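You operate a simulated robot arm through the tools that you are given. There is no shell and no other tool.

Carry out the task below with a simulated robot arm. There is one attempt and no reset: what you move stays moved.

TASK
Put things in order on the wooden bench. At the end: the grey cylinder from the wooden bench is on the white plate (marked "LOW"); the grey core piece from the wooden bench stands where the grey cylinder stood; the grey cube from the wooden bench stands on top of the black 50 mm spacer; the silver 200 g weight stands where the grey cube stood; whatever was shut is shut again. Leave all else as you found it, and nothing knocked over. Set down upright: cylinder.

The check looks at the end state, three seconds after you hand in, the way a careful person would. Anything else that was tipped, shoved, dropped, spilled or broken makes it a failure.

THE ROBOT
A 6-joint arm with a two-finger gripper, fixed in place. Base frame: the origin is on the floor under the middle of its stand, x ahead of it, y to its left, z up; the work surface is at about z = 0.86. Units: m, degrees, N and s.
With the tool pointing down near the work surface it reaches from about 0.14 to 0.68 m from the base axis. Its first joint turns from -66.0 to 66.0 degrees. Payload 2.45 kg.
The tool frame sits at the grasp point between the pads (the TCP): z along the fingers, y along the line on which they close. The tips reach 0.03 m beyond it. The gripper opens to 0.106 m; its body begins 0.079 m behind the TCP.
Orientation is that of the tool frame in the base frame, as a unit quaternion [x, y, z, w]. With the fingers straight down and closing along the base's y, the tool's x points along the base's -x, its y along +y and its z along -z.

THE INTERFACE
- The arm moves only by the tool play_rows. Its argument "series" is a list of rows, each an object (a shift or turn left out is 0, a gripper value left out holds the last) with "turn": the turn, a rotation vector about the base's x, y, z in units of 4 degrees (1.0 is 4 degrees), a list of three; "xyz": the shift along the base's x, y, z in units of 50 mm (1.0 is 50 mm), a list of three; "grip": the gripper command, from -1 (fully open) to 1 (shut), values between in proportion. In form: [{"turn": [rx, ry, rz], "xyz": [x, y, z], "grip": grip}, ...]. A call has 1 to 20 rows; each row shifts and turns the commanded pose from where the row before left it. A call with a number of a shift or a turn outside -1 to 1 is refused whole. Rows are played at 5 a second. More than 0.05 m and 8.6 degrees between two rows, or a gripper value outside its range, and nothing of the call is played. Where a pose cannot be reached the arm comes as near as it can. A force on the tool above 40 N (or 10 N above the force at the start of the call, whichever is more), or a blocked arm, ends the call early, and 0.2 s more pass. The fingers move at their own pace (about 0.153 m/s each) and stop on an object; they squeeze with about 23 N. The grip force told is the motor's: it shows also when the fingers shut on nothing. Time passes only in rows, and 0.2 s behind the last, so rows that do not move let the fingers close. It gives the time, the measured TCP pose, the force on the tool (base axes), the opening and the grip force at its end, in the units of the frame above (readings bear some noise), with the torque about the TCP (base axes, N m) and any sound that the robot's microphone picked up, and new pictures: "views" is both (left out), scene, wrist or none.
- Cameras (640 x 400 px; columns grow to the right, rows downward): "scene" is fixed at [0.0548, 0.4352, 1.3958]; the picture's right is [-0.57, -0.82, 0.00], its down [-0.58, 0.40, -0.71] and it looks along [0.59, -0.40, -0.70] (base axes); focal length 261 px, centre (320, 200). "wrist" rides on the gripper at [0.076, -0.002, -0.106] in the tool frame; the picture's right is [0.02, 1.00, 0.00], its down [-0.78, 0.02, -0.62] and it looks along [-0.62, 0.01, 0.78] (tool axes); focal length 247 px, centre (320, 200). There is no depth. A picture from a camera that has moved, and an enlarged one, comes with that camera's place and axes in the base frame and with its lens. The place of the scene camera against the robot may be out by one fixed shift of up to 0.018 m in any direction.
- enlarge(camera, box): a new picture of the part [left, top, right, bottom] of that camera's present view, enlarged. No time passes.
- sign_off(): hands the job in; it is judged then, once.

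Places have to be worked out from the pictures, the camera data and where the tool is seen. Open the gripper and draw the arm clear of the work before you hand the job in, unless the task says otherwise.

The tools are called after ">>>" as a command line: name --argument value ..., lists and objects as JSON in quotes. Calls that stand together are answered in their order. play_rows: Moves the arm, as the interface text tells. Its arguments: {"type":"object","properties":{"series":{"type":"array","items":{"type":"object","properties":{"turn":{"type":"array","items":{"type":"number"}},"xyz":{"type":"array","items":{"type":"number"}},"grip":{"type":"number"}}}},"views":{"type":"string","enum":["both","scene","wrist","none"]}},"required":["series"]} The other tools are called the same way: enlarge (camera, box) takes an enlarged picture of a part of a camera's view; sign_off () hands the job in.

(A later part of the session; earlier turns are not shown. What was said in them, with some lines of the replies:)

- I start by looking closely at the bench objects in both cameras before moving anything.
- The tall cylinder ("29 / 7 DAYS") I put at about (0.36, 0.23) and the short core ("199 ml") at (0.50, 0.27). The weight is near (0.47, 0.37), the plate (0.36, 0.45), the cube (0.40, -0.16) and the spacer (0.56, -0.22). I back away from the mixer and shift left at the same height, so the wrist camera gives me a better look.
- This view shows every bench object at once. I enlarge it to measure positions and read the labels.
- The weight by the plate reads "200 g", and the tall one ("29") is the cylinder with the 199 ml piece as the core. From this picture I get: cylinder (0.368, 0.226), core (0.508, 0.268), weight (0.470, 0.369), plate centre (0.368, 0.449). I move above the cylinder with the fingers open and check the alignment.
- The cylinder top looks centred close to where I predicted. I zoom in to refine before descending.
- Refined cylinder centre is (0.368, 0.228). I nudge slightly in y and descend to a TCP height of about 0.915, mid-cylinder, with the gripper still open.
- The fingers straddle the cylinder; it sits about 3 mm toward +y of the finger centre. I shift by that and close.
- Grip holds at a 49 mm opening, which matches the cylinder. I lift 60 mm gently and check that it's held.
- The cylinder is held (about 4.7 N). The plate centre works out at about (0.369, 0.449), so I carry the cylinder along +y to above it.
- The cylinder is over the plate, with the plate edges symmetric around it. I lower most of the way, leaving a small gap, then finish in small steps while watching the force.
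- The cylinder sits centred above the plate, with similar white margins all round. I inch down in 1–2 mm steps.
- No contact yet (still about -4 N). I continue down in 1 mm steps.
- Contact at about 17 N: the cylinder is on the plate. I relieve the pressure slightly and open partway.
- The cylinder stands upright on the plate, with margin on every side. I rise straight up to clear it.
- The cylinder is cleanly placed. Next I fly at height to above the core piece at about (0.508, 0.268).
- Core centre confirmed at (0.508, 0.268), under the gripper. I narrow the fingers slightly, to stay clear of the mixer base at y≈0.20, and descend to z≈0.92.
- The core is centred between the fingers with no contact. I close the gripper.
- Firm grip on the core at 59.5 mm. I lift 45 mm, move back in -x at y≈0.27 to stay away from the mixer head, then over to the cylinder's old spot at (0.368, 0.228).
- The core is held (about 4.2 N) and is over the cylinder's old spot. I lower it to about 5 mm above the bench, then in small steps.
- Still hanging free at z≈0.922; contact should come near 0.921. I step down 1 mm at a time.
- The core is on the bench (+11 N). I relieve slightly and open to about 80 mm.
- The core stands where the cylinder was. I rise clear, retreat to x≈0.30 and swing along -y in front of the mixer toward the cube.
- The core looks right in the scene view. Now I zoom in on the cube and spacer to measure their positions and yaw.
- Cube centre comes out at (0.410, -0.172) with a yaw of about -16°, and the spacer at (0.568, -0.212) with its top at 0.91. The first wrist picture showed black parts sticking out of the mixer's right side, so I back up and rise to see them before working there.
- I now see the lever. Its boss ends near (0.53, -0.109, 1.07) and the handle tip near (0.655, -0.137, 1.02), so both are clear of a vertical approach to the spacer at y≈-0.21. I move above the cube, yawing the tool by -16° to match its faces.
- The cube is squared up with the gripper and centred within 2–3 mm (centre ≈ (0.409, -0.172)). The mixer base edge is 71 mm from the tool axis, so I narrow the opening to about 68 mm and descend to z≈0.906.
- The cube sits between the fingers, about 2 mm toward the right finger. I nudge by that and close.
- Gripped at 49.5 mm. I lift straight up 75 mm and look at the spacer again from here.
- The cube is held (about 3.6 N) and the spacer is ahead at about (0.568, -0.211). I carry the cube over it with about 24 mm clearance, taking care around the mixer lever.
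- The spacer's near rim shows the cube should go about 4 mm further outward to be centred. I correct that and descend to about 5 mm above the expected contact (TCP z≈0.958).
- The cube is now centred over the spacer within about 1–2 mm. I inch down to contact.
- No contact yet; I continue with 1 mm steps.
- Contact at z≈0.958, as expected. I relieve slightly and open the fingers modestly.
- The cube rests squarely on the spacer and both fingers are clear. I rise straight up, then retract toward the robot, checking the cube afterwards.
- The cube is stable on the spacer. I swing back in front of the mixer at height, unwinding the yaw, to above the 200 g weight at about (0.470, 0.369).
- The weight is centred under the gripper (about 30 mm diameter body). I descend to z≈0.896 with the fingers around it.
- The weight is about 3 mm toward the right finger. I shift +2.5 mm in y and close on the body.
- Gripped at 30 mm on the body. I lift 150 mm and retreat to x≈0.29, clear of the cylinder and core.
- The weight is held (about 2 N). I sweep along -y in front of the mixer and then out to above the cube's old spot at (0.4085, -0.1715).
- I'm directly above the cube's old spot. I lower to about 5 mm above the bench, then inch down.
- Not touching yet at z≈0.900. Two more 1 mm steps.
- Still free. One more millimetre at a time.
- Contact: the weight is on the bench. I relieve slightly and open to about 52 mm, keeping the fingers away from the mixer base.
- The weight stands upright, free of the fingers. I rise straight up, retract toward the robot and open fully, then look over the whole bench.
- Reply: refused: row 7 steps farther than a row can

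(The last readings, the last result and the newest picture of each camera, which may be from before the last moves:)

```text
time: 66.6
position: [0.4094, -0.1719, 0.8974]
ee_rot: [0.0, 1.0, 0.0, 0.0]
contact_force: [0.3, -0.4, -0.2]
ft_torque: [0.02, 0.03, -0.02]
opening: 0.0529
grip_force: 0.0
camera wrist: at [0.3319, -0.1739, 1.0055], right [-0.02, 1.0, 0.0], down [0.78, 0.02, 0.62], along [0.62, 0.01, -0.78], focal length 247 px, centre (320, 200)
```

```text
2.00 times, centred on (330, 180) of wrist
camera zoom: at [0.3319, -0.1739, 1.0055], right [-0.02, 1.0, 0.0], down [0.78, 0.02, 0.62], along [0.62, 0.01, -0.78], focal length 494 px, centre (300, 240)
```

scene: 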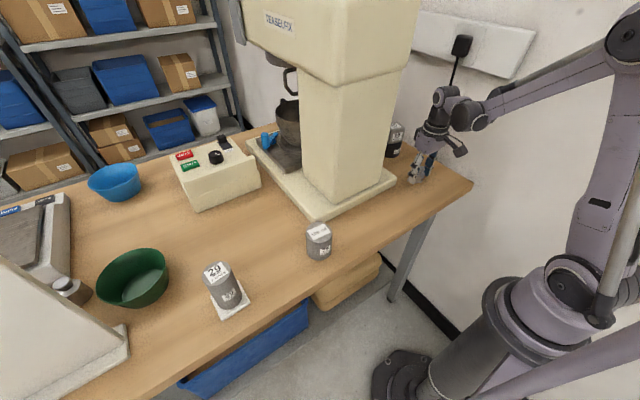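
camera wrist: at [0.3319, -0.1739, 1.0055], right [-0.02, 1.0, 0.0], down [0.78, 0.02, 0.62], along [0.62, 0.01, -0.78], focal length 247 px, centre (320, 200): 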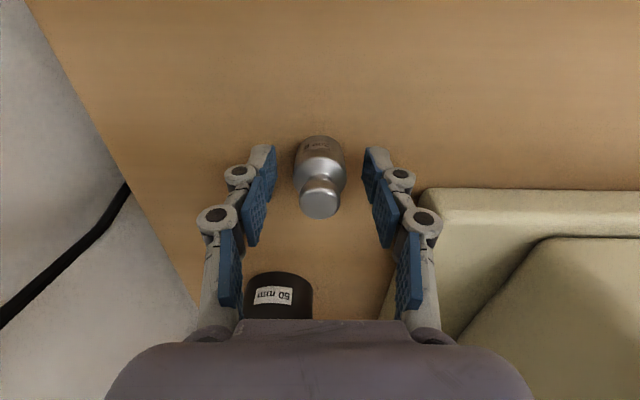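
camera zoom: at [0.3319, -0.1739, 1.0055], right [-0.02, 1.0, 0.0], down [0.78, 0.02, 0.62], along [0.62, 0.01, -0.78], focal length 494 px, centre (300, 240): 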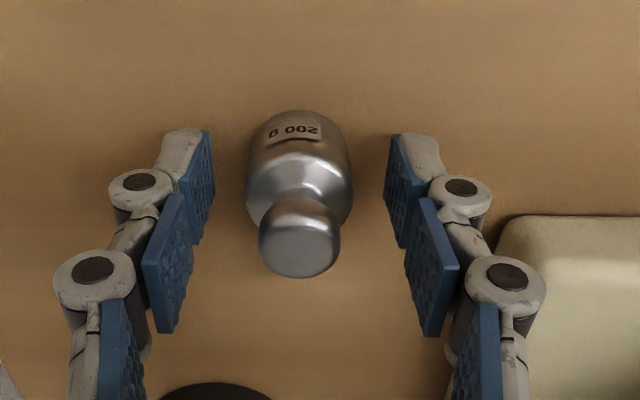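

One row combined too large a step, so the call was refused and nothing moved. The enlarged pictures show the cylinder, core and cube standing well; I repeat the retreat with smaller steps.

>>> play_rows --series '[{"xyz": [0, 0, 0.15]}, {"xyz": [0, 0, 0.4]}, {"xyz": [0, 0, 0.7]}, {"xyz": [0, 0, 0.8]}, {"xyz": [-0.3, 0, 0.7]}, {"xyz": [-0.6, 0, 0.6]}, {"xyz": [-0.6, 0.2, 0.6]}, {"xyz": [-0.5, 0.3, 0.6], "grip": -1}, {"xyz": [-0.3, 0.4, 0.5]}, {"xyz": [0, 0, 0]}, {"xyz": [0, 0, 0]}]'

>>> enlarge --camera "scene" --box '[370, 100, 480, 200]'

>>> enlarge --camera "wrist" --box '[230, 80, 430, 280]'

>>> enlarge --camera "scene" --box '[0, 140, 260, 340]'

```text
time: 69.0
position: [0.2936, -0.1262, 1.1501]
ee_rot: [-0.001, 1.0, -0.001, -0.001]
contact_force: [0.0, -0.3, -0.9]
ft_torque: [0.01, 0.01, 0.01]
opening: 0.1061
grip_force: 0.0
camera wrist: at [0.2174, -0.1286, 1.2578], right [-0.02, 1.0, 0.0], down [0.78, 0.02, 0.62], along [0.62, 0.01, -0.78], focal length 247 px, centre (320, 200)
```

scene: 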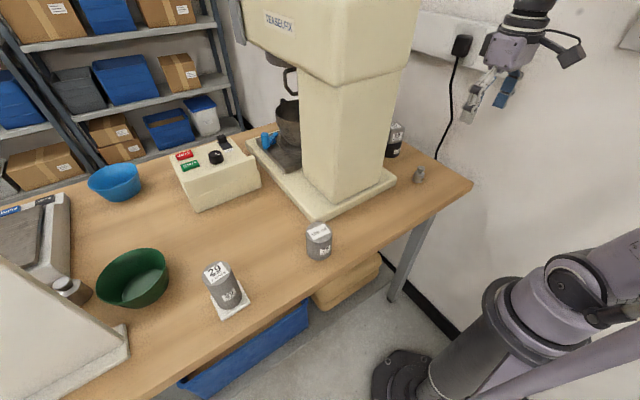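
wrist: 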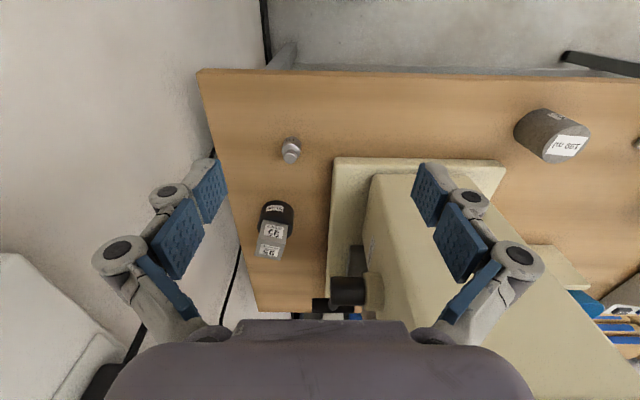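

```text
4.00 times, centred on (425, 150) of scene
camera zoom: at [0.0548, 0.4352, 1.3958], right [-0.57, -0.82, 0.0], down [-0.58, 0.4, -0.71], along [0.59, -0.4, -0.7], focal length 1045 px, centre (-100, 400)
```

zoom: 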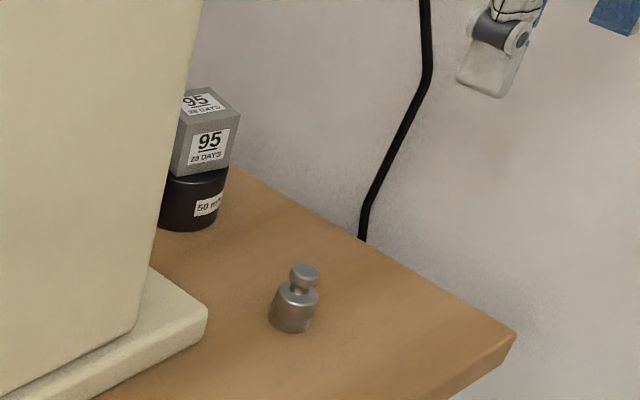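

```text
2.00 times, centred on (330, 180) of wrist
camera zoom: at [0.2174, -0.1286, 1.2578], right [-0.02, 1.0, 0.0], down [0.78, 0.02, 0.62], along [0.62, 0.01, -0.78], focal length 494 px, centre (300, 240)
```

zoom: 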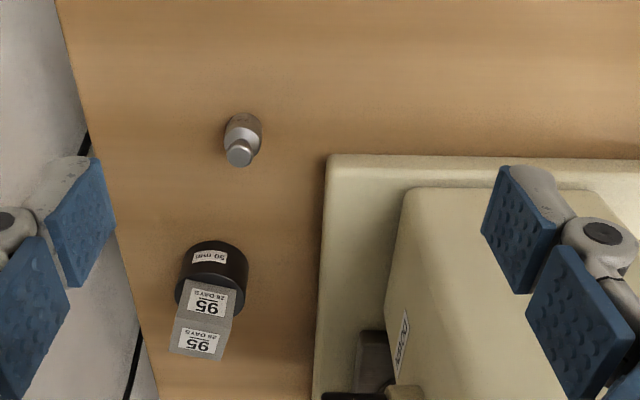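

```text
2.00 times, centred on (130, 240) of scene
camera zoom: at [0.0548, 0.4352, 1.3958], right [-0.57, -0.82, 0.0], down [-0.58, 0.4, -0.71], along [0.59, -0.4, -0.7], focal length 523 px, centre (700, 120)
```

zoom: 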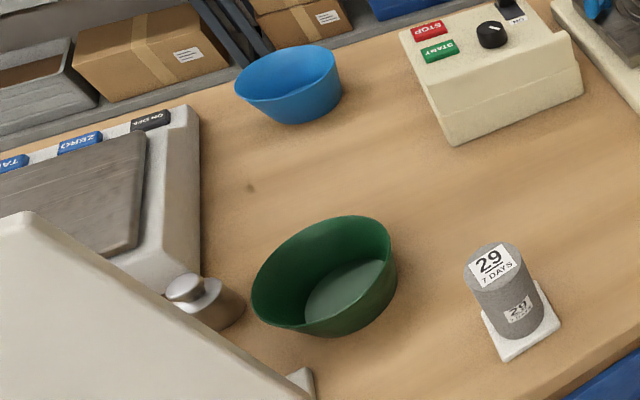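

Everything checks out in both views:
- The cylinder is upright on the LOW plate.
- The core is on the cylinder's old spot, at the same pixel location.
- The cube is on the spacer.
- The 200 g weight measures about (0.409, -0.174), where the cube stood.

Nothing else has moved, nothing was opened, and the gripper is open and clear, so I hand in.

>>> sign_off

```text
The job is handed in.
```

The bench is in the order you asked for, and I've handed the job in; no verdict has come back yet. I checked the final positions in both cameras just before signing off:

- **Cylinder:** the tall grey one ("29 / 7 DAYS") stands upright on the white "LOW" plate, with a margin on every side.
- **Core piece:** the short grey one ("199 ml") stands where the cylinder stood, matching its old spot in the scene view.
- **Cube:** it sits on the black 50 mm spacer, centred to within about 2 mm.
- **200 g weight:** it stands upright about 2–3 mm from where I measured the cube's centre.

Nothing needed opening, so there was nothing to shut again. I saw no sign that anything else had been moved or knocked over. The gripper is open and the arm is clear of the work.
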